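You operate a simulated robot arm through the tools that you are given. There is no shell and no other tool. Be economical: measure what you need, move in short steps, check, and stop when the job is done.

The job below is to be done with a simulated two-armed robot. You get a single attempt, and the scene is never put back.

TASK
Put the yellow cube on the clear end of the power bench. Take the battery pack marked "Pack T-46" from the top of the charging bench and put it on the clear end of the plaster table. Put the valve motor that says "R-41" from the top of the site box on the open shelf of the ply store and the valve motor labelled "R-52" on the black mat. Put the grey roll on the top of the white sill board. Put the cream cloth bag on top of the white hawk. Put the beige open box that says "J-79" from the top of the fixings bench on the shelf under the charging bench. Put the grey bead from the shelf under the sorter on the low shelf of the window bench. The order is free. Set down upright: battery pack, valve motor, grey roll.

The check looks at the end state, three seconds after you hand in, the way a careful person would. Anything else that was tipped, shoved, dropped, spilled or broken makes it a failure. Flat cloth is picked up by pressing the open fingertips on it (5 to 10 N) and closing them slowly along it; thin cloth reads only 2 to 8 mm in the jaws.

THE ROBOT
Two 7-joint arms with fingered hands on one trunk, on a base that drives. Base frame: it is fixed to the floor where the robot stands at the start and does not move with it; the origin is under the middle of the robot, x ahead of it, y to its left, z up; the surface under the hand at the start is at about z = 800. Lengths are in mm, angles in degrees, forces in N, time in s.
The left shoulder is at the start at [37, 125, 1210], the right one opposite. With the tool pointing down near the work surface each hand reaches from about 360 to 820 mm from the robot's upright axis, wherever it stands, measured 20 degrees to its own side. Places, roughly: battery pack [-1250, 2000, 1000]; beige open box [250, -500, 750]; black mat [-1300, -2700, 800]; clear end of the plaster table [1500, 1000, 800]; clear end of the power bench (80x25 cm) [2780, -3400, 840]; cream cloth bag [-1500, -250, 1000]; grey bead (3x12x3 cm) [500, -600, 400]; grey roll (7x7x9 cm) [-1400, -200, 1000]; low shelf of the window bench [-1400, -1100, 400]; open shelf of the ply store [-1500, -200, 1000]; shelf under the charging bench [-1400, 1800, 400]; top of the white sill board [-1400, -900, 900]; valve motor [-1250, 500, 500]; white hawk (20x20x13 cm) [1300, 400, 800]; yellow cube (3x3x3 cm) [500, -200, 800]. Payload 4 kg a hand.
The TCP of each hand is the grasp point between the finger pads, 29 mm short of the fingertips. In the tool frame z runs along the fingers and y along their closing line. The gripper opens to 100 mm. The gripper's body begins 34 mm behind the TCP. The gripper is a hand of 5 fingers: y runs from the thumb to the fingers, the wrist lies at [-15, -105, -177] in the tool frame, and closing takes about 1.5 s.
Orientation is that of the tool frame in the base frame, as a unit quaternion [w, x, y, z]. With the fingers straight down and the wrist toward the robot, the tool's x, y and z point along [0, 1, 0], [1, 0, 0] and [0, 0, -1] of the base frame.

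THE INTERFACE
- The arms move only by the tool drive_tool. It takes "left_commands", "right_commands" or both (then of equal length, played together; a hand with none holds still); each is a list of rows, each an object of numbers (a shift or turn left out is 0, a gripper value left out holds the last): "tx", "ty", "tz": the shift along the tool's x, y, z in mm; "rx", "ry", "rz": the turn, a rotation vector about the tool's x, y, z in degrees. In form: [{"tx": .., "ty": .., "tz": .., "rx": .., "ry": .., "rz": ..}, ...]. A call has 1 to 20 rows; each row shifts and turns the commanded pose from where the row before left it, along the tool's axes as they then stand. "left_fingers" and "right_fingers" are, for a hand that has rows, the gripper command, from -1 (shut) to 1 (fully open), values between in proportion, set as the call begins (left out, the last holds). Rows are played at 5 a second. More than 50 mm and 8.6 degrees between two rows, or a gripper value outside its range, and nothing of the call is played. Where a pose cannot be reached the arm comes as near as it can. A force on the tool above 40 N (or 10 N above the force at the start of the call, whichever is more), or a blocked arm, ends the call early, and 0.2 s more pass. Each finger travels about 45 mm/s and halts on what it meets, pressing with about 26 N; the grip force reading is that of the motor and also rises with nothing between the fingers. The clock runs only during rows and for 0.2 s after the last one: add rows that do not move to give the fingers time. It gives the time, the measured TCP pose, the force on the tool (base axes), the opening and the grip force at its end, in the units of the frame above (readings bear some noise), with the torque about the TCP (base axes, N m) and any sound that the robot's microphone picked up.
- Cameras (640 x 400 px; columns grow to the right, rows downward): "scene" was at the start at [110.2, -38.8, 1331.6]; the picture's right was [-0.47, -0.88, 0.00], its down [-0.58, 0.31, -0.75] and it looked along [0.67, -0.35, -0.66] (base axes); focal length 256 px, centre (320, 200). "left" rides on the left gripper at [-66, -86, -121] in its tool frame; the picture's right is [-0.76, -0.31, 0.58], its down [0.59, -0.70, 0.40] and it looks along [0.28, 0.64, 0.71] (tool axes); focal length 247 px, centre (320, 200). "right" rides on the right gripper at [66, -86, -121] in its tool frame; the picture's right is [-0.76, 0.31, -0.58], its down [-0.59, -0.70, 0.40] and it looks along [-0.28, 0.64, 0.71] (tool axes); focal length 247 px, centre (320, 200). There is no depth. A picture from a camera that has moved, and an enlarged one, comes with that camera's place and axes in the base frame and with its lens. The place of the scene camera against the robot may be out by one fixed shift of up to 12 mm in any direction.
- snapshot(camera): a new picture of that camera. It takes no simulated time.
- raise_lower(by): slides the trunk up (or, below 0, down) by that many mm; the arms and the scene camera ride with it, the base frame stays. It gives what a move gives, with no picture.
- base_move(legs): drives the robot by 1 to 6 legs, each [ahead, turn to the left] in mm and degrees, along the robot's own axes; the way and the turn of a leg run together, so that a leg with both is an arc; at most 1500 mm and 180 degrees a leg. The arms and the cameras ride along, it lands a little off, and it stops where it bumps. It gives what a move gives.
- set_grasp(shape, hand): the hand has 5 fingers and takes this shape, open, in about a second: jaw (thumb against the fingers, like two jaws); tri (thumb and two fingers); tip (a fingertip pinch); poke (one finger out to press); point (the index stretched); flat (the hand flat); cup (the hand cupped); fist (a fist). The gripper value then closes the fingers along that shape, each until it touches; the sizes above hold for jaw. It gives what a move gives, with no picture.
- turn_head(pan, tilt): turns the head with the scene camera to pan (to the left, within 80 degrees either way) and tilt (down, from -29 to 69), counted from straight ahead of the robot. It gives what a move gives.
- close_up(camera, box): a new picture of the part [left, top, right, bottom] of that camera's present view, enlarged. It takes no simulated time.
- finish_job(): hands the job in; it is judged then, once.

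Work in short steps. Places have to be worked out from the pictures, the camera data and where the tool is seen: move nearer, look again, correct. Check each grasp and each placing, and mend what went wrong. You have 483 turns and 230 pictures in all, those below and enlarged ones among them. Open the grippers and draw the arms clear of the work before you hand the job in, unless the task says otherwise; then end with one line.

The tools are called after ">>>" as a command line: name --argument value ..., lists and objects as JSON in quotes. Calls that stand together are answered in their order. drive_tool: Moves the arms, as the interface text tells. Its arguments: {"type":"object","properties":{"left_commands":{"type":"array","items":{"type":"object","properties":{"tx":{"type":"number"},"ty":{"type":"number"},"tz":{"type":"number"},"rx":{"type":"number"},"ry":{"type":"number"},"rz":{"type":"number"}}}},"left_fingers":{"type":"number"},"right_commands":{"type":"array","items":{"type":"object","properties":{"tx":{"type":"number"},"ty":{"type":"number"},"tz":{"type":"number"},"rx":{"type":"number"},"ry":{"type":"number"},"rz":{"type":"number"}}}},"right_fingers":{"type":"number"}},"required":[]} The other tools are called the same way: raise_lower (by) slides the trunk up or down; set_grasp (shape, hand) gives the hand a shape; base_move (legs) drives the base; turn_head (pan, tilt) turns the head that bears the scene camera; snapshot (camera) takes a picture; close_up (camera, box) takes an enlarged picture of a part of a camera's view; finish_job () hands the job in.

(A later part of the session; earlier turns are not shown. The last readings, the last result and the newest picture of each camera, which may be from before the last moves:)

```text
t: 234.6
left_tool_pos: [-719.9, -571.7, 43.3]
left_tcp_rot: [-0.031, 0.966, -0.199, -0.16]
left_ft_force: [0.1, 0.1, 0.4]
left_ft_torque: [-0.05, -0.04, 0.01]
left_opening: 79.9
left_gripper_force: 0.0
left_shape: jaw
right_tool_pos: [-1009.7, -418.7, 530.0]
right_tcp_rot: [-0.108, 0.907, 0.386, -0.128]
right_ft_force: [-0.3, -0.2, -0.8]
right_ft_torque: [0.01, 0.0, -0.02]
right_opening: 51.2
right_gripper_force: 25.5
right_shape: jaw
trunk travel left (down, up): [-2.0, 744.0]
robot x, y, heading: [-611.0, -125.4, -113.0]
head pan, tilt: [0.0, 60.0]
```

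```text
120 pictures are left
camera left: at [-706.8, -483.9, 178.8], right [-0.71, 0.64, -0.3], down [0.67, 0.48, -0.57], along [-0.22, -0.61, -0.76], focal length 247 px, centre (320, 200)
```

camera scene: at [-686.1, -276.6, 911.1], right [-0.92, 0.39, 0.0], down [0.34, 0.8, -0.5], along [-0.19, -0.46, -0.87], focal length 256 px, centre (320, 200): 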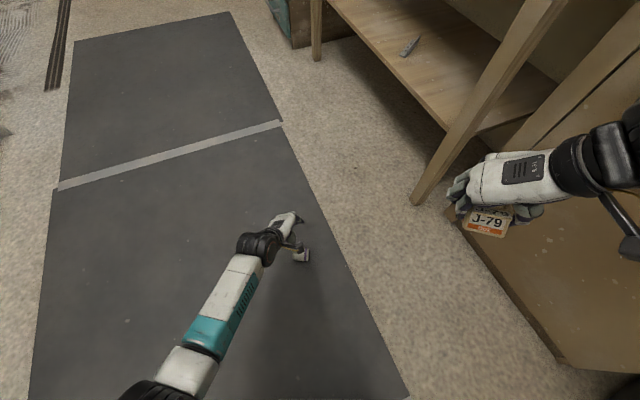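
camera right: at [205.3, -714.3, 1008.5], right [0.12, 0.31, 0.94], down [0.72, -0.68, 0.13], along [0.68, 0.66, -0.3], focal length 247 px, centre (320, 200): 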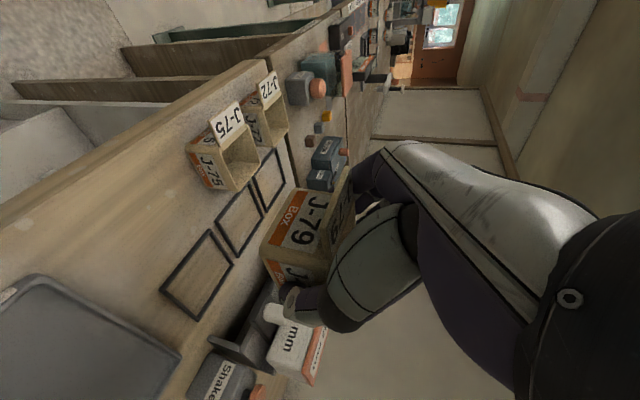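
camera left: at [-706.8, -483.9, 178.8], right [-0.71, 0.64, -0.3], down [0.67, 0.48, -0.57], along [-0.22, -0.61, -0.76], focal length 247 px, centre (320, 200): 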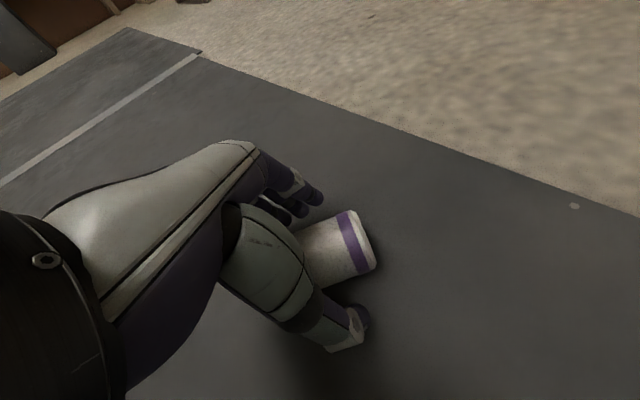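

Well straddled. Lower 5 mm and close fully.

>>> drive_tool --left_commands '[{"tx": 1.6, "tz": 5}, {}]'

>>> drive_tool --left_commands '[{}, {}, {}, {}, {}, {}]' --left_fingers -1

>>> drive_tool --left_commands '[{"tx": -13, "tz": -38}, {"tx": -13, "tz": -38}, {"tx": -13, "tz": -38}]'

>>> snapshot --camera "left"

```text
t: 235.2
left_tool_pos: [-719.5, -571.2, 39.5]
left_tcp_rot: [-0.032, 0.967, -0.198, -0.16]
left_ft_force: [-0.1, -0.5, -0.1]
left_ft_torque: [0.01, 0.01, -0.02]
left_opening: 80.0
left_gripper_force: 0.1
left_shape: jaw
right_tool_pos: [-1009.4, -419.2, 530.9]
right_tcp_rot: [-0.108, 0.907, 0.387, -0.129]
right_ft_force: [0.8, 0.7, -0.1]
right_ft_torque: [-0.04, -0.02, 0.02]
right_opening: 51.1
right_gripper_force: 25.9
right_shape: jaw
trunk travel left (down, up): [-2.0, 744.0]
robot x, y, heading: [-612.7, -124.8, -112.8]
head pan, tilt: [0.0, 60.0]
```

```text
t: 236.6
left_tool_pos: [-718.6, -570.4, 40.2]
left_tcp_rot: [-0.033, 0.966, -0.199, -0.16]
left_ft_force: [0.0, -0.5, 0.0]
left_ft_torque: [0.02, 0.0, -0.01]
left_opening: 37.0
left_gripper_force: 26.2
left_shape: jaw
right_tool_pos: [-1011.7, -419.1, 530.3]
right_tcp_rot: [-0.108, 0.907, 0.387, -0.128]
right_ft_force: [-0.5, -0.1, -0.2]
right_ft_torque: [0.01, 0.02, 0.01]
right_opening: 51.0
right_gripper_force: 25.5
right_shape: jaw
trunk travel left (down, up): [-2.0, 744.0]
robot x, y, heading: [-608.5, -128.1, -112.8]
head pan, tilt: [0.0, 60.0]
```

```text
t: 237.4
left_tool_pos: [-718.8, -570.4, 158.0]
left_tcp_rot: [-0.033, 0.967, -0.198, -0.16]
left_ft_force: [-0.3, -0.2, -1.3]
left_ft_torque: [-0.05, 0.0, -0.01]
left_opening: 37.1
left_gripper_force: 26.0
left_shape: jaw
right_tool_pos: [-1010.6, -419.0, 530.7]
right_tcp_rot: [-0.108, 0.907, 0.387, -0.129]
right_ft_force: [-0.7, 0.4, -0.7]
right_ft_torque: [-0.01, 0.02, 0.04]
right_opening: 50.9
right_gripper_force: 26.3
right_shape: jaw
trunk travel left (down, up): [-2.0, 744.0]
robot x, y, heading: [-613.2, -127.7, -113.1]
head pan, tilt: [0.0, 60.0]
```

```text
119 pictures are left
camera left: at [-706.4, -482.4, 292.6], right [-0.71, 0.64, -0.3], down [0.67, 0.48, -0.57], along [-0.22, -0.6, -0.77], focal length 247 px, centre (320, 200)
```

left: 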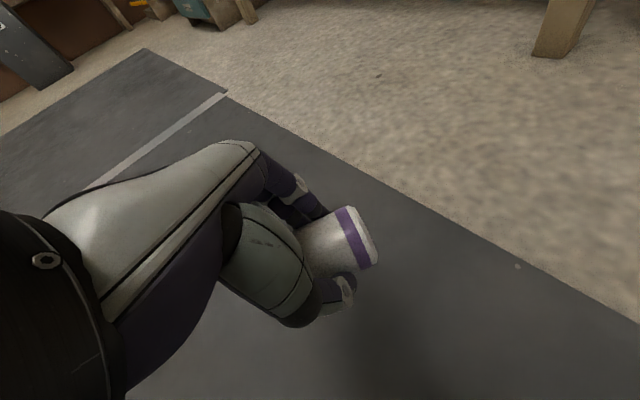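

Held at 37 mm (nearly the full diameter). Raise trunk, then yaw and pitch the tool so the motor stands upright.

>>> raise_lower --by 400

>>> raise_lower --by 206

>>> drive_tool --left_commands '[{"rx": 2.65, "rz": 7.73}, {"rx": 2.65, "rz": 7.73}, {"rx": 2.65, "rz": 7.73}, {"rx": 2.65, "rz": 7.73}, {"rx": 2.65, "rz": 7.73}, {"rx": 2.65, "rz": 7.73}, {"rx": 2.65, "rz": 7.73}, {"rx": 2.65, "rz": 7.73}, {"rx": 2.65, "rz": 7.73}, {"rx": 2.65, "rz": 7.73}, {"rx": 2.65, "rz": 7.73}]'

>>> drive_tool --left_commands '[{"ry": 8.2}, {"ry": 8.2}, {"ry": 8.2}, {"ry": 8.2}, {"ry": 8.2}, {"ry": 8.2}, {"ry": 8.2}, {"ry": 8.2}, {"ry": 8.2}, {"ry": 8.2}, {"ry": 8}]'

>>> snapshot --camera "left"

```text
t: 241.2
left_tool_pos: [-720.5, -571.1, 559.3]
left_tcp_rot: [-0.033, 0.966, -0.198, -0.16]
left_ft_force: [-0.5, -0.8, -0.4]
left_ft_torque: [0.04, 0.0, 0.01]
left_opening: 37.3
left_gripper_force: 25.6
left_shape: jaw
right_tool_pos: [-1011.3, -419.7, 930.6]
right_tcp_rot: [-0.108, 0.907, 0.386, -0.129]
right_ft_force: [1.1, -0.6, -0.9]
right_ft_torque: [0.02, 0.01, -0.02]
right_opening: 51.5
right_gripper_force: 26.0
right_shape: jaw
trunk travel left (down, up): [-402.0, 344.0]
robot x, y, heading: [-611.4, -121.0, -112.8]
head pan, tilt: [0.0, 60.0]
```

```text
t: 243.4
left_tool_pos: [-719.4, -571.2, 764.9]
left_tcp_rot: [-0.033, 0.966, -0.198, -0.16]
left_ft_force: [-0.1, 0.0, -1.3]
left_ft_torque: [0.02, 0.03, 0.01]
left_opening: 37.1
left_gripper_force: 25.8
left_shape: jaw
right_tool_pos: [-1010.7, -419.0, 1135.5]
right_tcp_rot: [-0.109, 0.907, 0.386, -0.128]
right_ft_force: [0.5, 0.1, -0.8]
right_ft_torque: [0.02, 0.02, 0.03]
right_opening: 51.4
right_gripper_force: 26.0
right_shape: jaw
trunk travel left (down, up): [-608.0, 138.0]
robot x, y, heading: [-610.6, -124.3, -113.1]
head pan, tilt: [0.0, 60.0]
```

```text
t: 245.8
left_tool_pos: [-713.2, -534.1, 784.6]
left_tcp_rot: [0.138, -0.542, 0.824, 0.089]
left_ft_force: [0.2, -0.5, -1.4]
left_ft_torque: [-0.09, 0.0, 0.0]
left_opening: 37.1
left_gripper_force: 26.1
left_shape: jaw
left hand out of reach, approached as far as the arm can: row 9, 10, 11
right_tool_pos: [-1010.4, -418.9, 1138.0]
right_tcp_rot: [-0.109, 0.908, 0.385, -0.128]
right_ft_force: [-0.1, -0.2, -0.9]
right_ft_torque: [-0.01, 0.03, -0.01]
right_opening: 51.2
right_gripper_force: 26.3
right_shape: jaw
trunk travel left (down, up): [-608.0, 138.0]
robot x, y, heading: [-611.4, -127.0, -113.1]
head pan, tilt: [0.0, 60.0]
```

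```text
t: 248.2
left_tool_pos: [-713.8, -534.0, 785.0]
left_tcp_rot: [-0.401, -0.483, 0.731, -0.267]
left_ft_force: [0.8, 0.2, -1.0]
left_ft_torque: [-0.01, 0.0, 0.01]
left_opening: 37.1
left_gripper_force: 25.7
left_shape: jaw
left hand out of reach, approached as far as the arm can: row 10, 11
right_tool_pos: [-1010.9, -417.8, 1136.1]
right_tcp_rot: [-0.108, 0.907, 0.387, -0.128]
right_ft_force: [-0.1, 0.0, 0.0]
right_ft_torque: [-0.03, 0.0, -0.04]
right_opening: 51.1
right_gripper_force: 26.0
right_shape: jaw
trunk travel left (down, up): [-608.0, 138.0]
robot x, y, heading: [-610.8, -126.6, -113.2]
head pan, tilt: [0.0, 60.0]
```

```text
118 pictures are left
camera left: at [-581.4, -441.6, 793.3], right [0.25, -0.2, -0.95], down [0.39, -0.87, 0.29], along [-0.89, -0.44, -0.14], focal length 247 px, centre (320, 200)
```

left: 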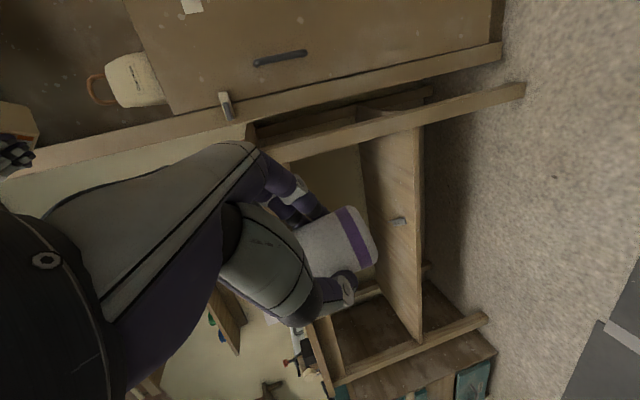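

Motor nearly upright (13° left to go). Raise the hand 270 mm, then finish the pitch.

>>> drive_tool --left_commands '[{"tx": 33.8, "tz": -21.4}, {"tx": 33.8, "tz": -21.4}, {"tx": 33.8, "tz": -21.4}, {"tx": 33.8, "tz": -21.4}, {"tx": 33.8, "tz": -21.4}, {"tx": 33.8, "tz": -21.4}, {"tx": 33.8, "tz": -21.4}, {"ry": 6.5}, {"ry": 6.5}]'

>>> base_move --legs '[[-150, 0], [0, -67]]'

>>> turn_head --pan 5 --tilt 35

>>> snapshot --camera "scene"

```text
t: 250.2
left_tool_pos: [-716.1, -533.7, 1064.2]
left_tcp_rot: [-0.482, -0.448, 0.681, -0.32]
left_ft_force: [0.2, 0.4, -0.6]
left_ft_torque: [-0.03, 0.0, -0.01]
left_opening: 37.0
left_gripper_force: 25.4
left_shape: jaw
right_tool_pos: [-1011.0, -418.6, 1135.0]
right_tcp_rot: [-0.108, 0.907, 0.386, -0.129]
right_ft_force: [-0.1, 0.1, -0.7]
right_ft_torque: [-0.02, 0.0, -0.05]
right_opening: 51.0
right_gripper_force: 25.9
right_shape: jaw
trunk travel left (down, up): [-608.0, 138.0]
robot x, y, heading: [-610.0, -126.7, -112.8]
head pan, tilt: [0.0, 60.0]
```

```text
t: 254.6
left_tool_pos: [-970.1, -51.8, 1065.3]
left_tcp_rot: [-0.578, -0.001, 0.816, -0.002]
left_ft_force: [0.1, 0.7, -0.7]
left_ft_torque: [0.0, 0.0, -0.03]
left_opening: 36.9
left_gripper_force: 26.3
left_shape: jaw
right_tool_pos: [-981.1, 264.4, 1137.6]
right_tcp_rot: [-0.162, 0.97, -0.177, -0.048]
right_ft_force: [0.2, -0.3, -0.5]
right_ft_torque: [0.02, 0.01, -0.02]
right_opening: 51.3
right_gripper_force: 25.7
right_shape: jaw
trunk travel left (down, up): [-608.0, 138.0]
robot x, y, heading: [-548.9, 10.2, -179.8]
head pan, tilt: [0.0, 60.0]
```

```text
t: 255.5
left_tool_pos: [-970.0, -51.8, 1064.9]
left_tcp_rot: [-0.578, 0.001, 0.816, -0.001]
left_ft_force: [0.2, -0.1, -0.6]
left_ft_torque: [-0.02, -0.04, -0.02]
left_opening: 36.7
left_gripper_force: 25.9
left_shape: jaw
right_tool_pos: [-980.0, 263.2, 1135.9]
right_tcp_rot: [-0.161, 0.97, -0.177, -0.047]
right_ft_force: [0.1, 0.8, -0.3]
right_ft_torque: [-0.01, 0.03, 0.02]
right_opening: 51.1
right_gripper_force: 26.3
right_shape: jaw
trunk travel left (down, up): [-608.0, 138.0]
robot x, y, heading: [-551.6, 11.2, -180.1]
head pan, tilt: [5.0, 35.0]
```

```text
117 pictures are left
camera scene: at [-678.8, 5.4, 1542.5], right [-0.09, 1.0, 0.0], down [0.57, 0.05, -0.82], along [-0.82, -0.07, -0.57], focal length 256 px, centre (320, 200)
```

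scene: 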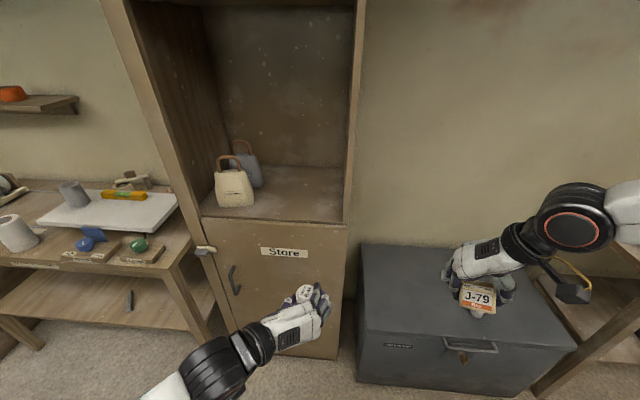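

Motor is upright in the hand (pitch 19°). Advance to the store: base ahead 250 and shift hand left 78 mm, then check.

>>> base_move --legs '[[250, 0]]'

>>> drive_tool --left_commands '[{"ty": -39}, {"ty": -39}, {"tx": 13, "tz": 37.7}, {"tx": 13, "tz": 37.7}]'

>>> snapshot --camera "scene"

>>> snapshot --camera "left"

```text
t: 257.3
left_tool_pos: [-1223.8, -49.0, 1065.4]
left_tcp_rot: [-0.578, 0.004, 0.816, 0.001]
left_ft_force: [-0.7, 0.5, -0.6]
left_ft_torque: [-0.04, 0.0, -0.03]
left_opening: 37.0
left_gripper_force: 26.1
left_shape: jaw
right_tool_pos: [-1232.7, 267.3, 1136.3]
right_tcp_rot: [-0.161, 0.969, -0.181, -0.047]
right_ft_force: [-0.3, -0.1, 0.1]
right_ft_torque: [-0.03, 0.0, 0.01]
right_opening: 51.1
right_gripper_force: 26.7
right_shape: jaw
trunk travel left (down, up): [-608.0, 138.0]
robot x, y, heading: [-808.3, 17.0, 179.8]
head pan, tilt: [5.0, 35.0]
```

```text
t: 258.3
left_tool_pos: [-1301.4, -124.1, 1060.8]
left_tcp_rot: [-0.578, 0.003, 0.816, 0.001]
left_ft_force: [-0.3, 0.6, -0.9]
left_ft_torque: [-0.02, -0.02, 0.0]
left_opening: 36.8
left_gripper_force: 26.1
left_shape: jaw
right_tool_pos: [-1231.9, 267.8, 1135.5]
right_tcp_rot: [-0.161, 0.969, -0.181, -0.047]
right_ft_force: [-0.2, -0.2, 0.0]
right_ft_torque: [0.0, -0.01, 0.05]
right_opening: 51.1
right_gripper_force: 25.8
right_shape: jaw
trunk travel left (down, up): [-608.0, 138.0]
robot x, y, heading: [-806.3, 14.4, 179.5]
head pan, tilt: [5.0, 35.0]
```

```text
116 pictures are left
camera scene: at [-932.9, 6.5, 1542.5], right [-0.08, 1.0, 0.0], down [0.57, 0.05, -0.82], along [-0.82, -0.07, -0.57], focal length 256 px, centre (320, 200)
```

scene: 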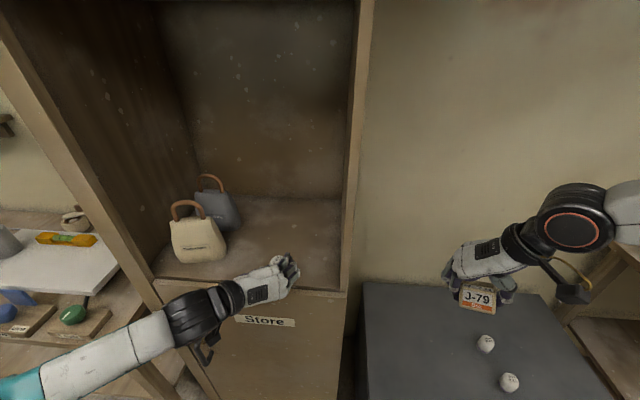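

```text
115 pictures are left
camera left: at [-1167.2, -211.4, 1039.9], right [-0.29, -0.31, -0.91], down [-0.58, -0.7, 0.42], along [-0.76, 0.65, 0.03], focal length 247 px, centre (320, 200)
```

left: 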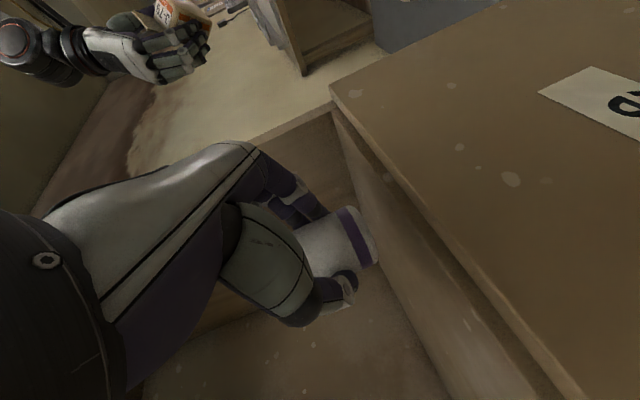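

Push 100 mm further in, then lower toward the shelf.

>>> drive_tool --left_commands '[{"tx": 13.3, "tz": 37.7}, {"tx": 13.3, "tz": 37.7}, {"tx": 6.6, "tz": 18.9}, {"tx": -14, "tz": 5}, {"tx": -9.4, "tz": 3.3}]'

>>> snapshot --camera "left"

>>> close_up --camera "scene" --box '[140, 160, 380, 320]'

```text
t: 259.5
left_tool_pos: [-1402.4, -124.6, 1038.1]
left_tcp_rot: [-0.579, 0.004, 0.815, 0.001]
left_ft_force: [0.4, -0.3, -1.0]
left_ft_torque: [0.01, -0.02, 0.02]
left_opening: 37.0
left_gripper_force: 25.8
left_shape: jaw
right_tool_pos: [-1231.6, 268.4, 1137.1]
right_tcp_rot: [-0.161, 0.969, -0.181, -0.046]
right_ft_force: [0.1, -0.9, -0.7]
right_ft_torque: [0.01, 0.0, 0.0]
right_opening: 51.2
right_gripper_force: 26.2
right_shape: jaw
trunk travel left (down, up): [-608.0, 138.0]
robot x, y, heading: [-806.4, 13.1, 179.6]
head pan, tilt: [5.0, 35.0]
```

```text
114 pictures are left
camera left: at [-1268.6, -211.6, 1015.8], right [-0.3, -0.31, -0.9], down [-0.58, -0.7, 0.43], along [-0.76, 0.65, 0.03], focal length 247 px, centre (320, 200)
```

left: 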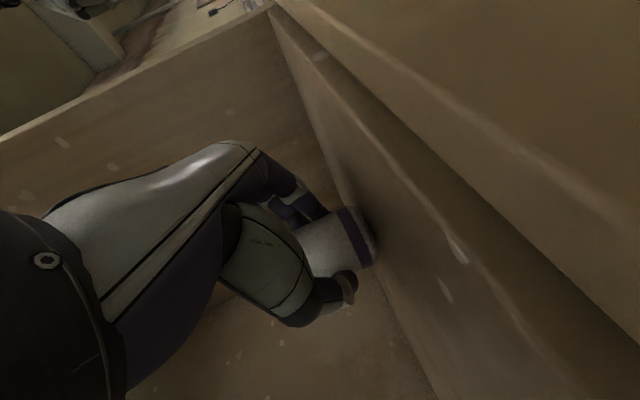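

```text
2.50 times, centred on (260, 240) of scene
camera zoom: at [-932.3, 6.6, 1542.6], right [-0.08, 1.0, 0.0], down [0.57, 0.05, -0.82], along [-0.82, -0.07, -0.57], focal length 639 px, centre (470, 100)
```

zoom: 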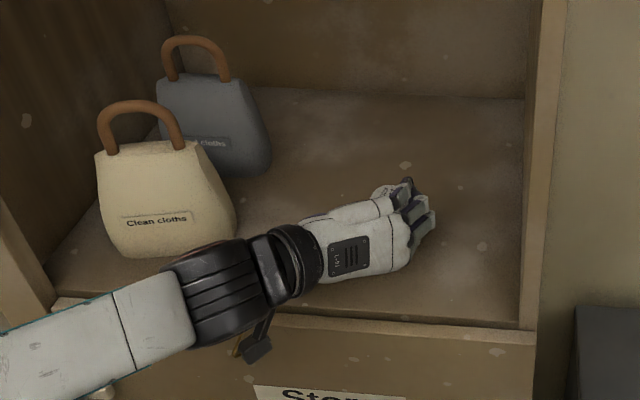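

Lower in small steps until contact.

>>> drive_tool --left_commands '[{"tx": -6, "tz": 2.1}, {"tx": -4, "tz": 1.4}]'

>>> drive_tool --left_commands '[{"tx": -3, "tz": 1}, {"tx": -3, "tz": 1}]'

>>> close_up --camera "left" --box '[240, 120, 440, 320]'

```text
t: 260.1
left_tool_pos: [-1404.8, -123.8, 1031.4]
left_tcp_rot: [-0.582, 0.004, 0.813, 0.004]
left_ft_force: [-0.3, 1.0, 13.7]
left_ft_torque: [0.13, 0.12, -0.01]
left_opening: 36.5
left_gripper_force: 26.4
left_shape: jaw
right_tool_pos: [-1231.4, 268.7, 1136.8]
right_tcp_rot: [-0.16, 0.969, -0.181, -0.048]
right_ft_force: [0.2, -0.5, 0.2]
right_ft_torque: [0.0, 0.03, -0.01]
right_opening: 51.0
right_gripper_force: 26.2
right_shape: jaw
trunk travel left (down, up): [-608.0, 138.0]
robot x, y, heading: [-808.8, 11.7, 179.5]
head pan, tilt: [5.0, 35.0]
```

```text
t: 260.7
left_tool_pos: [-1402.8, -124.0, 1027.8]
left_tcp_rot: [-0.582, 0.004, 0.813, 0.002]
left_ft_force: [-0.4, 2.6, 24.3]
left_ft_torque: [0.25, 0.46, 0.05]
left_opening: 36.4
left_gripper_force: 26.3
left_shape: jaw
right_tool_pos: [-1230.7, 266.8, 1138.4]
right_tcp_rot: [-0.161, 0.969, -0.18, -0.048]
right_ft_force: [-1.7, -0.8, 0.4]
right_ft_torque: [0.02, -0.01, -0.03]
right_opening: 51.0
right_gripper_force: 25.8
right_shape: jaw
trunk travel left (down, up): [-608.0, 138.0]
robot x, y, heading: [-805.5, 11.1, 179.7]
head pan, tilt: [5.0, 35.0]
```

```text
2.00 times, centred on (340, 220) of left
camera zoom: at [-1268.6, -211.6, 1003.4], right [-0.3, -0.3, -0.9], down [-0.57, -0.7, 0.43], along [-0.76, 0.65, 0.04], focal length 494 px, centre (280, 160)
```

zoom: 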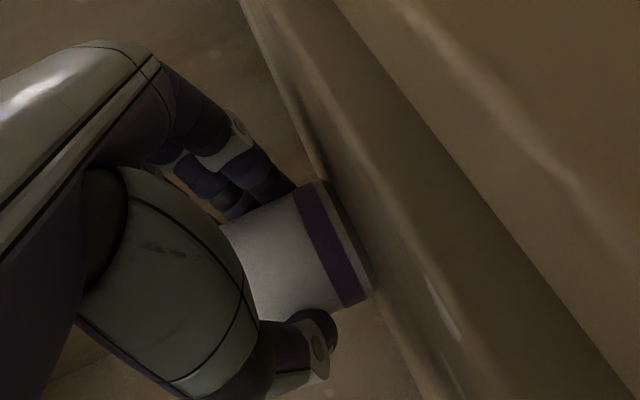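

Motor is seated on the shelf. Relieve slightly and open.

>>> drive_tool --left_commands '[{"tx": 3, "tz": -1}, {}]'

>>> drive_tool --left_commands '[{}, {}, {}, {}, {}]' --left_fingers 0.6

>>> close_up --camera "left" --box '[240, 120, 440, 320]'

```text
t: 261.3
left_tool_pos: [-1403.1, -125.0, 1026.7]
left_tcp_rot: [-0.581, 0.002, 0.814, 0.0]
left_ft_force: [-4.2, 2.4, 19.9]
left_ft_torque: [0.21, 0.39, -0.01]
left_opening: 36.6
left_gripper_force: 25.8
left_shape: jaw
right_tool_pos: [-1229.7, 268.4, 1136.2]
right_tcp_rot: [-0.16, 0.969, -0.181, -0.046]
right_ft_force: [-0.8, -0.1, -0.4]
right_ft_torque: [-0.02, -0.07, -0.03]
right_opening: 51.2
right_gripper_force: 26.0
right_shape: jaw
trunk travel left (down, up): [-608.0, 138.0]
robot x, y, heading: [-805.8, 14.2, 179.6]
head pan, tilt: [5.0, 35.0]
```

```text
t: 262.5
left_tool_pos: [-1402.5, -125.2, 1025.8]
left_tcp_rot: [-0.579, 0.004, 0.816, 0.002]
left_ft_force: [-0.6, 0.0, 0.3]
left_ft_torque: [0.01, 0.0, 0.01]
left_opening: 79.6
left_gripper_force: 0.1
left_shape: jaw
right_tool_pos: [-1232.1, 267.3, 1136.1]
right_tcp_rot: [-0.161, 0.969, -0.181, -0.047]
right_ft_force: [0.3, 0.8, -0.3]
right_ft_torque: [0.01, 0.0, 0.0]
right_opening: 51.0
right_gripper_force: 26.4
right_shape: jaw
trunk travel left (down, up): [-608.0, 138.0]
robot x, y, heading: [-804.6, 11.6, 179.7]
head pan, tilt: [5.0, 35.0]
```

```text
2.00 times, centred on (340, 220) of left
camera zoom: at [-1267.9, -212.2, 1003.2], right [-0.3, -0.31, -0.9], down [-0.58, -0.7, 0.43], along [-0.76, 0.65, 0.03], focal length 494 px, centre (280, 160)
```

zoom: 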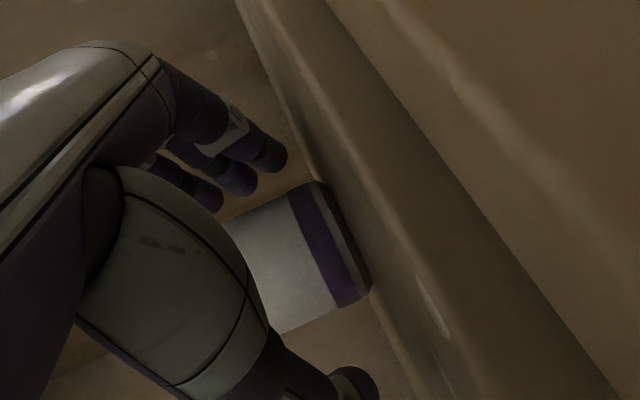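

Standing. Retract along the fingers and view it.

>>> drive_tool --left_commands '[{"tz": -35}, {"tz": -40}, {"tz": -40}, {"tz": -40}]'

>>> close_up --camera "scene" --box '[140, 160, 380, 320]'

```text
t: 263.5
left_tool_pos: [-1256.3, -125.0, 1077.6]
left_tcp_rot: [-0.578, 0.004, 0.816, 0.001]
left_ft_force: [-0.1, 0.0, 0.1]
left_ft_torque: [-0.01, 0.0, 0.03]
left_opening: 79.7
left_gripper_force: 0.1
left_shape: jaw
right_tool_pos: [-1231.2, 267.3, 1136.8]
right_tcp_rot: [-0.162, 0.969, -0.18, -0.048]
right_ft_force: [-0.5, 0.1, -0.7]
right_ft_torque: [-0.01, 0.03, 0.01]
right_opening: 50.8
right_gripper_force: 25.8
right_shape: jaw
trunk travel left (down, up): [-608.0, 138.0]
robot x, y, heading: [-806.6, 12.7, 179.6]
head pan, tilt: [5.0, 35.0]
```

```text
2.50 times, centred on (260, 240) of scene
camera zoom: at [-930.9, 6.5, 1542.7], right [-0.08, 1.0, 0.0], down [0.57, 0.05, -0.82], along [-0.82, -0.07, -0.57], focal length 639 px, centre (470, 100)
```

zoom: 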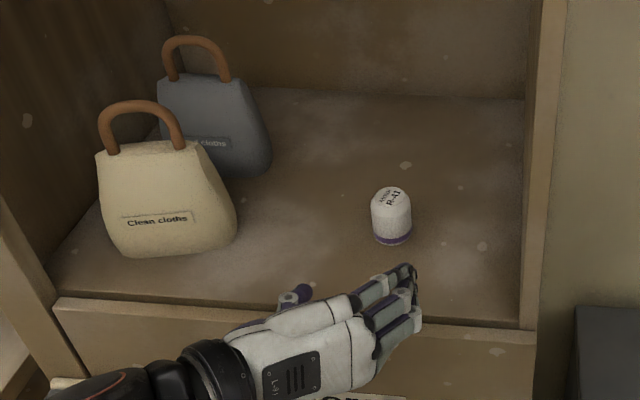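

R-41 stands upright on the store shelf. Next deliver J-79: drive north to the charging bench and look.

>>> base_move --legs '[[-350, 0], [0, -90], [1500, 0], [150, 0], [0, 90]]'

>>> turn_head --pan 0 --tilt 35

>>> snapshot --camera "scene"

```text
t: 281.6
left_tool_pos: [-893.0, 1531.5, 1077.8]
left_tcp_rot: [-0.579, 0.013, 0.815, 0.008]
left_ft_force: [0.4, -0.1, 0.6]
left_ft_torque: [-0.02, 0.04, 0.0]
left_opening: 79.6
left_gripper_force: 0.1
left_shape: jaw
right_tool_pos: [-857.1, 1922.8, 1136.5]
right_tcp_rot: [-0.162, 0.967, -0.192, -0.045]
right_ft_force: [0.3, 0.5, -0.7]
right_ft_torque: [-0.01, -0.01, 0.01]
right_opening: 51.0
right_gripper_force: 25.8
right_shape: jaw
trunk travel left (down, up): [-608.0, 138.0]
robot x, y, heading: [-435.8, 1655.3, 178.0]
head pan, tilt: [5.0, 35.0]
```

```text
t: 282.3
left_tool_pos: [-893.0, 1531.0, 1078.3]
left_tcp_rot: [-0.578, 0.014, 0.816, 0.009]
left_ft_force: [-0.7, 0.4, 0.0]
left_ft_torque: [0.01, 0.0, -0.01]
left_opening: 79.6
left_gripper_force: 0.0
left_shape: jaw
right_tool_pos: [-856.8, 1921.4, 1135.7]
right_tcp_rot: [-0.162, 0.967, -0.193, -0.045]
right_ft_force: [-0.7, -0.8, -0.9]
right_ft_torque: [-0.01, 0.02, 0.0]
right_opening: 51.3
right_gripper_force: 26.4
right_shape: jaw
trunk travel left (down, up): [-608.0, 138.0]
robot x, y, heading: [-438.2, 1656.8, 178.1]
head pan, tilt: [0.0, 35.0]
```

```text
109 pictures are left
camera scene: at [-564.4, 1661.6, 1542.6], right [0.03, 1.0, 0.0], down [0.57, -0.02, -0.82], along [-0.82, 0.02, -0.57], focal length 256 px, centre (320, 200)
```

scene: 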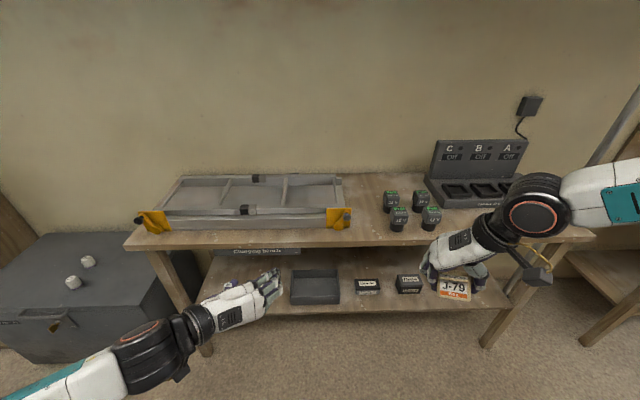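

Charging bench found: packs on top, shelf below with free room on the right. Restore the right hand's 45° attitude so J-79 is level, then lower the trunk.

>>> drive_tool --right_commands '[{"rx": -3.5, "ry": -7.26, "rz": 0.88}, {"rx": -3.5, "ry": -7.26, "rz": 0.88}, {"rx": -3.5, "ry": -7.26, "rz": 0.88}, {"rx": -3.5, "ry": -7.26, "rz": 0.88}, {"rx": -3.4, "ry": -7.26, "rz": 0.88}]'

>>> close_up --camera "scene" --box '[370, 170, 530, 310]'

>>> raise_lower --by -400

>>> raise_lower --by -150

>>> snapshot --camera "scene"

```text
t: 283.5
left_tool_pos: [-892.9, 1531.0, 1078.0]
left_tcp_rot: [-0.579, 0.013, 0.815, 0.009]
left_ft_force: [-0.4, 0.1, -0.2]
left_ft_torque: [0.0, 0.02, 0.0]
left_opening: 79.9
left_gripper_force: 0.0
left_shape: jaw
right_tool_pos: [-856.0, 1922.5, 1134.5]
right_tcp_rot: [-0.066, 0.91, -0.161, -0.377]
right_ft_force: [0.3, -0.1, -0.8]
right_ft_torque: [-0.03, 0.02, 0.01]
right_opening: 51.1
right_gripper_force: 25.6
right_shape: jaw
trunk travel left (down, up): [-608.0, 138.0]
robot x, y, heading: [-440.3, 1655.3, 178.3]
head pan, tilt: [0.0, 35.0]
```

```text
2.86 times, centred on (450, 240) of scene
camera zoom: at [-563.6, 1662.1, 1542.7], right [0.03, 1.0, 0.0], down [0.57, -0.02, -0.82], along [-0.82, 0.02, -0.57], focal length 730 px, centre (-51, 86)
```

zoom: 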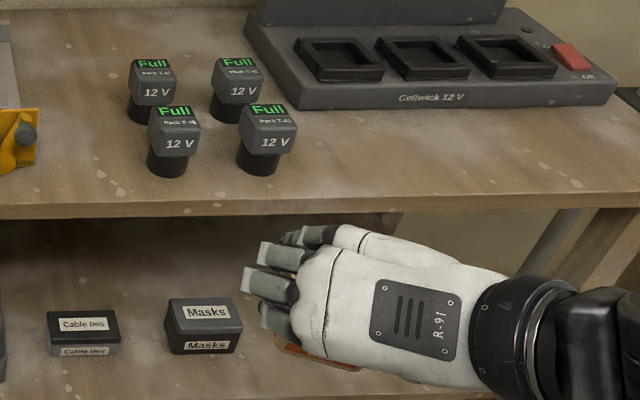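

```text
t: 287.3
left_tool_pos: [-892.9, 1531.6, 678.4]
left_tcp_rot: [-0.58, 0.014, 0.815, 0.008]
left_ft_force: [0.0, -0.2, 0.4]
left_ft_torque: [0.03, 0.03, -0.01]
left_opening: 79.8
left_gripper_force: 0.2
left_shape: jaw
right_tool_pos: [-856.6, 1921.8, 736.8]
right_tcp_rot: [-0.064, 0.91, -0.161, -0.377]
right_ft_force: [0.1, 0.1, 0.4]
right_ft_torque: [-0.02, 0.03, 0.0]
right_opening: 51.3
right_gripper_force: 26.1
right_shape: jaw
trunk travel left (down, up): [-208.0, 538.0]
robot x, y, heading: [-437.7, 1656.1, 178.4]
head pan, tilt: [0.0, 35.0]
```

```text
t: 289.0
left_tool_pos: [-892.9, 1530.4, 528.7]
left_tcp_rot: [-0.579, 0.014, 0.815, 0.008]
left_ft_force: [-0.6, 0.2, -0.3]
left_ft_torque: [0.01, 0.0, -0.03]
left_opening: 79.6
left_gripper_force: 0.1
left_shape: jaw
right_tool_pos: [-853.5, 1923.2, 533.5]
right_tcp_rot: [-0.076, 0.937, -0.155, -0.303]
right_ft_force: [-0.8, 0.6, -0.4]
right_ft_torque: [-0.03, 0.04, 0.0]
right_opening: 51.0
right_gripper_force: 26.2
right_shape: jaw
trunk travel left (down, up): [-58.0, 688.0]
robot x, y, heading: [-438.7, 1655.1, 178.3]
head pan, tilt: [0.0, 35.0]
```

```text
107 pictures are left
camera scene: at [-701.2, 1665.7, 977.8], right [0.03, 1.0, 0.0], down [0.57, -0.02, -0.82], along [-0.82, 0.02, -0.57], focal length 256 px, centre (320, 200)
```

scene: 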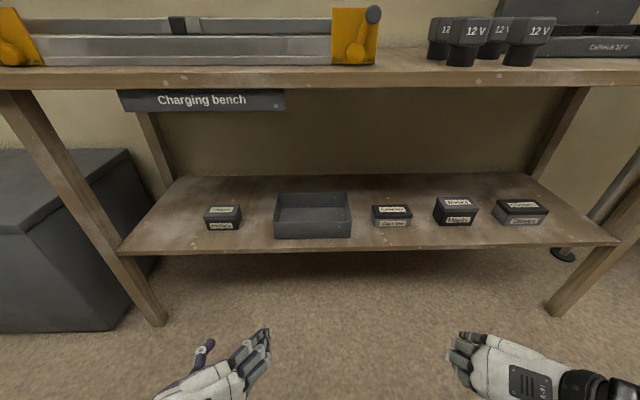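

The left end of the shelf (y≈1010–1245) is free. Raise the left hand, and drive to face it.

>>> drive_tool --left_commands '[{"tx": 37.7, "tz": -13.3}, {"tx": 37.7, "tz": -13.3}, {"tx": 37.7, "tz": -13.3}, {"tx": 37.7, "tz": -13.3}, {"tx": 37.7, "tz": -13.3}, {"tx": 37.7, "tz": -13.3}]'

>>> base_move --legs '[[0, 91.7], [590, 0], [0, -90], [180, 0]]'

>>> turn_head --pan -10 --tilt 40

>>> snapshot --camera "scene"

```text
t: 290.4
left_tool_pos: [-981.4, 1503.9, 703.6]
left_tcp_rot: [-0.579, 0.013, 0.816, 0.009]
left_ft_force: [-0.9, -0.5, -0.4]
left_ft_torque: [0.0, -0.01, 0.01]
left_opening: 79.8
left_gripper_force: 0.2
left_shape: jaw
left hand out of reach, approached as far as the arm can: row 2, 3, 4, 5, 6
right_tool_pos: [-854.3, 1922.0, 533.4]
right_tcp_rot: [-0.076, 0.937, -0.156, -0.303]
right_ft_force: [1.3, 0.4, -0.7]
right_ft_torque: [0.0, -0.03, -0.03]
right_opening: 51.2
right_gripper_force: 26.3
right_shape: jaw
trunk travel left (down, up): [-58.0, 688.0]
robot x, y, heading: [-438.2, 1656.5, 178.6]
head pan, tilt: [0.0, 35.0]
```

```text
t: 302.8
left_tool_pos: [-1158.8, 906.2, 702.3]
left_tcp_rot: [-0.578, 0.004, 0.816, 0.002]
left_ft_force: [0.6, 0.4, -0.5]
left_ft_torque: [-0.04, 0.03, 0.01]
left_opening: 79.8
left_gripper_force: 0.0
left_shape: jaw
right_tool_pos: [-1041.6, 1325.7, 532.7]
right_tcp_rot: [-0.073, 0.939, -0.145, -0.304]
right_ft_force: [-0.2, -0.5, -0.1]
right_ft_torque: [0.01, -0.01, -0.01]
right_opening: 51.2
right_gripper_force: 26.2
right_shape: jaw
trunk travel left (down, up): [-58.0, 688.0]
robot x, y, heading: [-618.3, 1070.8, 179.6]
head pan, tilt: [0.0, 35.0]
```

```text
t: 303.5
left_tool_pos: [-1157.5, 905.5, 703.9]
left_tcp_rot: [-0.579, 0.004, 0.815, 0.002]
left_ft_force: [0.5, 0.8, -0.1]
left_ft_torque: [-0.02, 0.0, -0.03]
left_opening: 80.1
left_gripper_force: 0.1
left_shape: jaw
right_tool_pos: [-1040.9, 1326.2, 532.9]
right_tcp_rot: [-0.073, 0.939, -0.145, -0.304]
right_ft_force: [0.2, 0.0, -0.1]
right_ft_torque: [0.02, 0.06, -0.01]
right_opening: 51.0
right_gripper_force: 25.8
right_shape: jaw
trunk travel left (down, up): [-58.0, 688.0]
robot x, y, heading: [-619.1, 1067.7, 179.6]
head pan, tilt: [-10.0, 40.0]
```

```text
106 pictures are left
camera scene: at [-878.5, 1087.8, 970.1], right [0.18, 0.98, 0.0], down [0.63, -0.12, -0.77], along [-0.75, 0.14, -0.64], focal length 256 px, centre (320, 200)
```

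scene: 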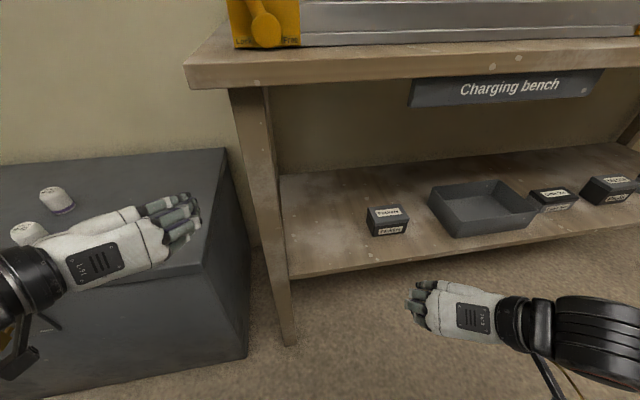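

Free stretch y≈1090–1350, target box centre [-1390,1215]. Level the box, lower, advance, move sideways in front of the shelf, and look.

>>> drive_tool --right_commands '[{"rx": -2, "ry": -4.5}, {"rx": -2, "ry": -4.5}, {"tx": 28.3, "tz": 28.3}, {"tx": 28.3, "tz": 28.3}, {"ty": 43}, {"ty": 43}, {"ty": 43}, {"ty": 43}, {"ty": 41}]'

>>> base_move --legs '[[60, 0]]'

>>> snapshot --camera "right"

```text
t: 305.5
left_tool_pos: [-1158.9, 905.0, 703.6]
left_tcp_rot: [-0.579, 0.004, 0.815, 0.002]
left_ft_force: [-0.3, 0.2, -0.5]
left_ft_torque: [0.0, -0.02, 0.0]
left_opening: 79.8
left_gripper_force: 0.1
left_shape: jaw
right_tool_pos: [-1100.0, 1122.3, 455.4]
right_tcp_rot: [-0.052, 0.914, -0.129, -0.382]
right_ft_force: [0.9, 0.2, -0.1]
right_ft_torque: [0.0, -0.01, 0.01]
right_opening: 51.0
right_gripper_force: 26.1
right_shape: jaw
trunk travel left (down, up): [-58.0, 688.0]
robot x, y, heading: [-618.2, 1067.1, 179.8]
head pan, tilt: [-10.0, 40.0]
```

```text
t: 306.5
left_tool_pos: [-1218.6, 904.3, 703.3]
left_tcp_rot: [-0.579, 0.004, 0.816, 0.002]
left_ft_force: [-0.9, -0.3, -0.2]
left_ft_torque: [-0.02, -0.03, -0.02]
left_opening: 80.0
left_gripper_force: 0.0
left_shape: jaw
right_tool_pos: [-1158.5, 1122.9, 456.0]
right_tcp_rot: [-0.051, 0.914, -0.127, -0.381]
right_ft_force: [-0.1, 0.3, -0.5]
right_ft_torque: [-0.01, -0.01, 0.02]
right_opening: 50.7
right_gripper_force: 26.3
right_shape: jaw
trunk travel left (down, up): [-58.0, 688.0]
robot x, y, heading: [-679.1, 1068.7, 179.7]
head pan, tilt: [-10.0, 40.0]
```

```text
105 pictures are left
camera right: at [-1010.3, 1169.7, 493.1], right [-0.2, -0.26, 0.95], down [-0.48, 0.87, 0.13], along [-0.85, -0.43, -0.3], focal length 247 px, centre (320, 200)
```

right: 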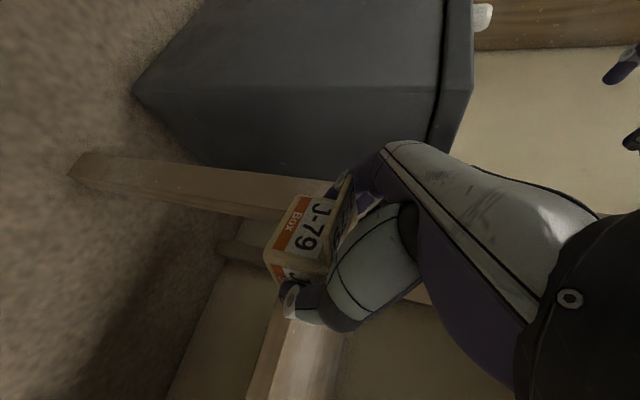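

The front-left leg is at y≈1083; shift 30 mm right and push forward onto the shelf.

>>> drive_tool --right_commands '[{"ty": -30}, {"tx": -29, "tz": 29}, {"tx": -29, "tz": 29}, {"tx": -29, "tz": 29}, {"tx": -29, "tz": 29}, {"tx": -29, "tz": 29}]'

>>> snapshot --camera "scene"

```text
t: 307.9
left_tool_pos: [-1218.2, 905.2, 703.1]
left_tcp_rot: [-0.579, 0.004, 0.815, 0.002]
left_ft_force: [0.1, 0.1, 1.1]
left_ft_torque: [0.01, 0.03, 0.0]
left_opening: 79.6
left_gripper_force: 0.0
left_shape: jaw
right_tool_pos: [-1350.3, 1206.6, 454.7]
right_tcp_rot: [-0.051, 0.914, -0.127, -0.382]
right_ft_force: [-0.8, 0.5, 0.2]
right_ft_torque: [0.0, -0.02, 0.04]
right_opening: 50.9
right_gripper_force: 25.7
right_shape: jaw
trunk travel left (down, up): [-58.0, 688.0]
robot x, y, heading: [-680.2, 1069.3, 179.5]
head pan, tilt: [-10.0, 40.0]
```

```text
104 pictures are left
camera scene: at [-938.0, 1088.1, 970.0], right [0.18, 0.98, 0.0], down [0.63, -0.12, -0.77], along [-0.75, 0.14, -0.64], focal length 256 px, centre (320, 200)
```

scene: 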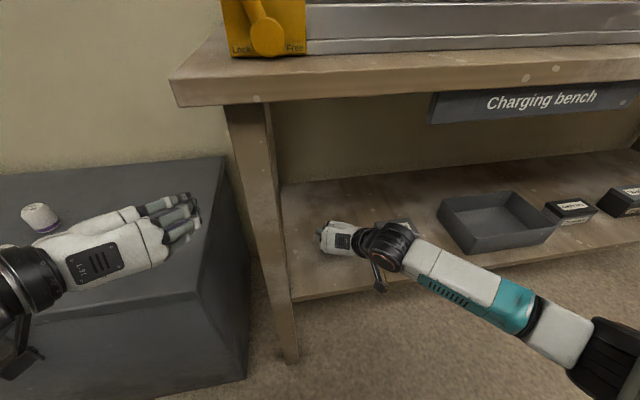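

Over the shelf. Lower to just above, then in fine steps.

>>> drive_tool --right_commands '[{"tx": 12, "tz": 12}, {"tx": 12, "tz": 12}, {"tx": 8, "tz": 8}, {"tx": 4, "tz": 4}]'

>>> drive_tool --right_commands '[{"tx": 3, "tz": 3}, {"tx": 3, "tz": 3}]'

>>> snapshot --camera "right"

```text
t: 308.4
left_tool_pos: [-1216.7, 903.6, 704.7]
left_tcp_rot: [-0.579, 0.004, 0.815, 0.002]
left_ft_force: [-0.1, -0.6, 0.6]
left_ft_torque: [0.03, 0.01, 0.0]
left_opening: 79.8
left_gripper_force: 0.0
left_shape: jaw
right_tool_pos: [-1356.5, 1204.2, 444.1]
right_tcp_rot: [-0.042, 0.908, -0.13, -0.397]
right_ft_force: [1.3, -0.1, 16.9]
right_ft_torque: [0.07, 0.23, -0.05]
right_opening: 51.5
right_gripper_force: 25.8
right_shape: jaw
trunk travel left (down, up): [-58.0, 688.0]
robot x, y, heading: [-674.8, 1069.5, 179.5]
head pan, tilt: [-10.0, 40.0]
stopped in row 2 (right hand): the force on the tool passed its limit at 47 N (the readings are from after the stop); the commanded pose is now the measured one
```

```text
t: 309.0
left_tool_pos: [-1217.0, 903.9, 703.9]
left_tcp_rot: [-0.58, 0.004, 0.815, 0.002]
left_ft_force: [1.1, -0.4, -0.2]
left_ft_torque: [0.01, 0.0, 0.0]
left_opening: 79.8
left_gripper_force: 0.0
left_shape: jaw
right_tool_pos: [-1359.4, 1201.9, 444.2]
right_tcp_rot: [-0.038, 0.906, -0.129, -0.402]
right_ft_force: [-0.2, -0.5, 16.3]
right_ft_torque: [0.1, 0.25, -0.09]
right_opening: 51.3
right_gripper_force: 25.6
right_shape: jaw
trunk travel left (down, up): [-58.0, 688.0]
robot x, y, heading: [-678.3, 1073.3, 179.5]
head pan, tilt: [-10.0, 40.0]
stopped in row 2 (right hand): the force on the tool passed its limit at 43 N (the readings are from after the stop); the commanded pose is now the measured one
```

```text
103 pictures are left
camera right: at [-1209.0, 1250.5, 473.3], right [-0.15, -0.24, 0.96], down [-0.48, 0.87, 0.14], along [-0.86, -0.44, -0.25], focal length 247 px, centre (320, 200)
```

right: 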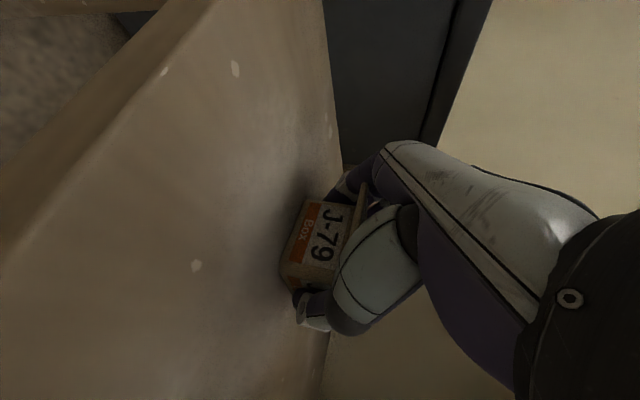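

The box is on the shelf (shelf z≈405). Ease up slightly and release.

>>> drive_tool --right_commands '[{"tx": -2, "tz": -2}, {}]'

>>> drive_tool --right_commands '[{}, {}, {}, {}]' --right_fingers 0.5

>>> drive_tool --right_commands '[{"tz": -15}, {"tz": -35}, {"tz": -40}, {"tz": -40}, {"tx": 20, "tz": -20}, {"tx": 29, "tz": -29}, {"tx": 29, "tz": -29}]'

>>> snapshot --camera "scene"

```text
t: 309.6
left_tool_pos: [-1217.6, 904.7, 704.8]
left_tcp_rot: [-0.579, 0.004, 0.815, 0.003]
left_ft_force: [-0.2, 0.0, 0.2]
left_ft_torque: [0.01, 0.01, -0.01]
left_opening: 79.9
left_gripper_force: 0.2
left_shape: jaw
right_tool_pos: [-1358.2, 1202.4, 442.4]
right_tcp_rot: [-0.038, 0.906, -0.13, -0.4]
right_ft_force: [-5.7, -0.1, 15.9]
right_ft_torque: [-0.06, 0.33, -0.05]
right_opening: 51.4
right_gripper_force: 26.2
right_shape: jaw
trunk travel left (down, up): [-58.0, 688.0]
robot x, y, heading: [-678.3, 1069.6, 179.5]
head pan, tilt: [-10.0, 40.0]
```

```text
t: 310.6
left_tool_pos: [-1216.5, 905.8, 704.0]
left_tcp_rot: [-0.579, 0.004, 0.816, 0.002]
left_ft_force: [1.1, 0.5, -0.4]
left_ft_torque: [-0.02, -0.04, -0.04]
left_opening: 79.7
left_gripper_force: 0.0
left_shape: jaw
right_tool_pos: [-1357.1, 1203.1, 441.8]
right_tcp_rot: [-0.04, 0.907, -0.13, -0.398]
right_ft_force: [-0.2, 1.4, 9.1]
right_ft_torque: [-0.09, 0.23, -0.04]
right_opening: 72.5
right_gripper_force: 0.2
right_shape: jaw
trunk travel left (down, up): [-58.0, 688.0]
robot x, y, heading: [-680.5, 1069.4, 179.7]
head pan, tilt: [-10.0, 40.0]
```

```text
t: 312.2
left_tool_pos: [-1217.9, 906.4, 704.0]
left_tcp_rot: [-0.579, 0.005, 0.815, 0.002]
left_ft_force: [0.3, -1.1, 0.1]
left_ft_torque: [0.01, -0.02, -0.01]
left_opening: 79.9
left_gripper_force: 0.2
left_shape: jaw
right_tool_pos: [-1161.4, 1151.9, 526.1]
right_tcp_rot: [-0.04, 0.907, -0.13, -0.398]
right_ft_force: [-1.3, -0.7, -0.3]
right_ft_torque: [-0.01, -0.02, -0.02]
right_opening: 75.1
right_gripper_force: 0.1
right_shape: jaw
trunk travel left (down, up): [-58.0, 688.0]
robot x, y, heading: [-677.2, 1077.0, 180.1]
head pan, tilt: [-10.0, 40.0]
```

```text
102 pictures are left
camera scene: at [-937.9, 1088.1, 970.0], right [0.18, 0.98, 0.0], down [0.63, -0.12, -0.77], along [-0.75, 0.14, -0.64], focal length 256 px, centre (320, 200)
```

scene: 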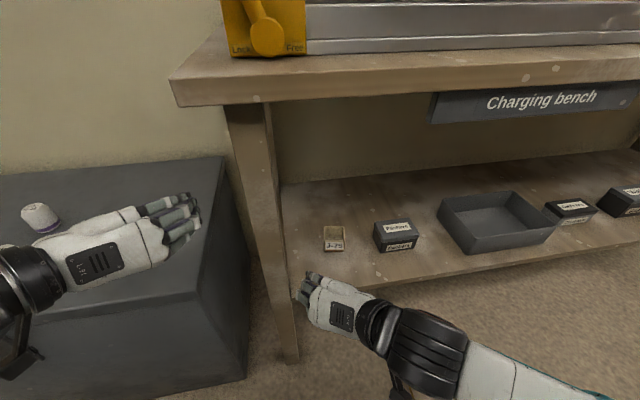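

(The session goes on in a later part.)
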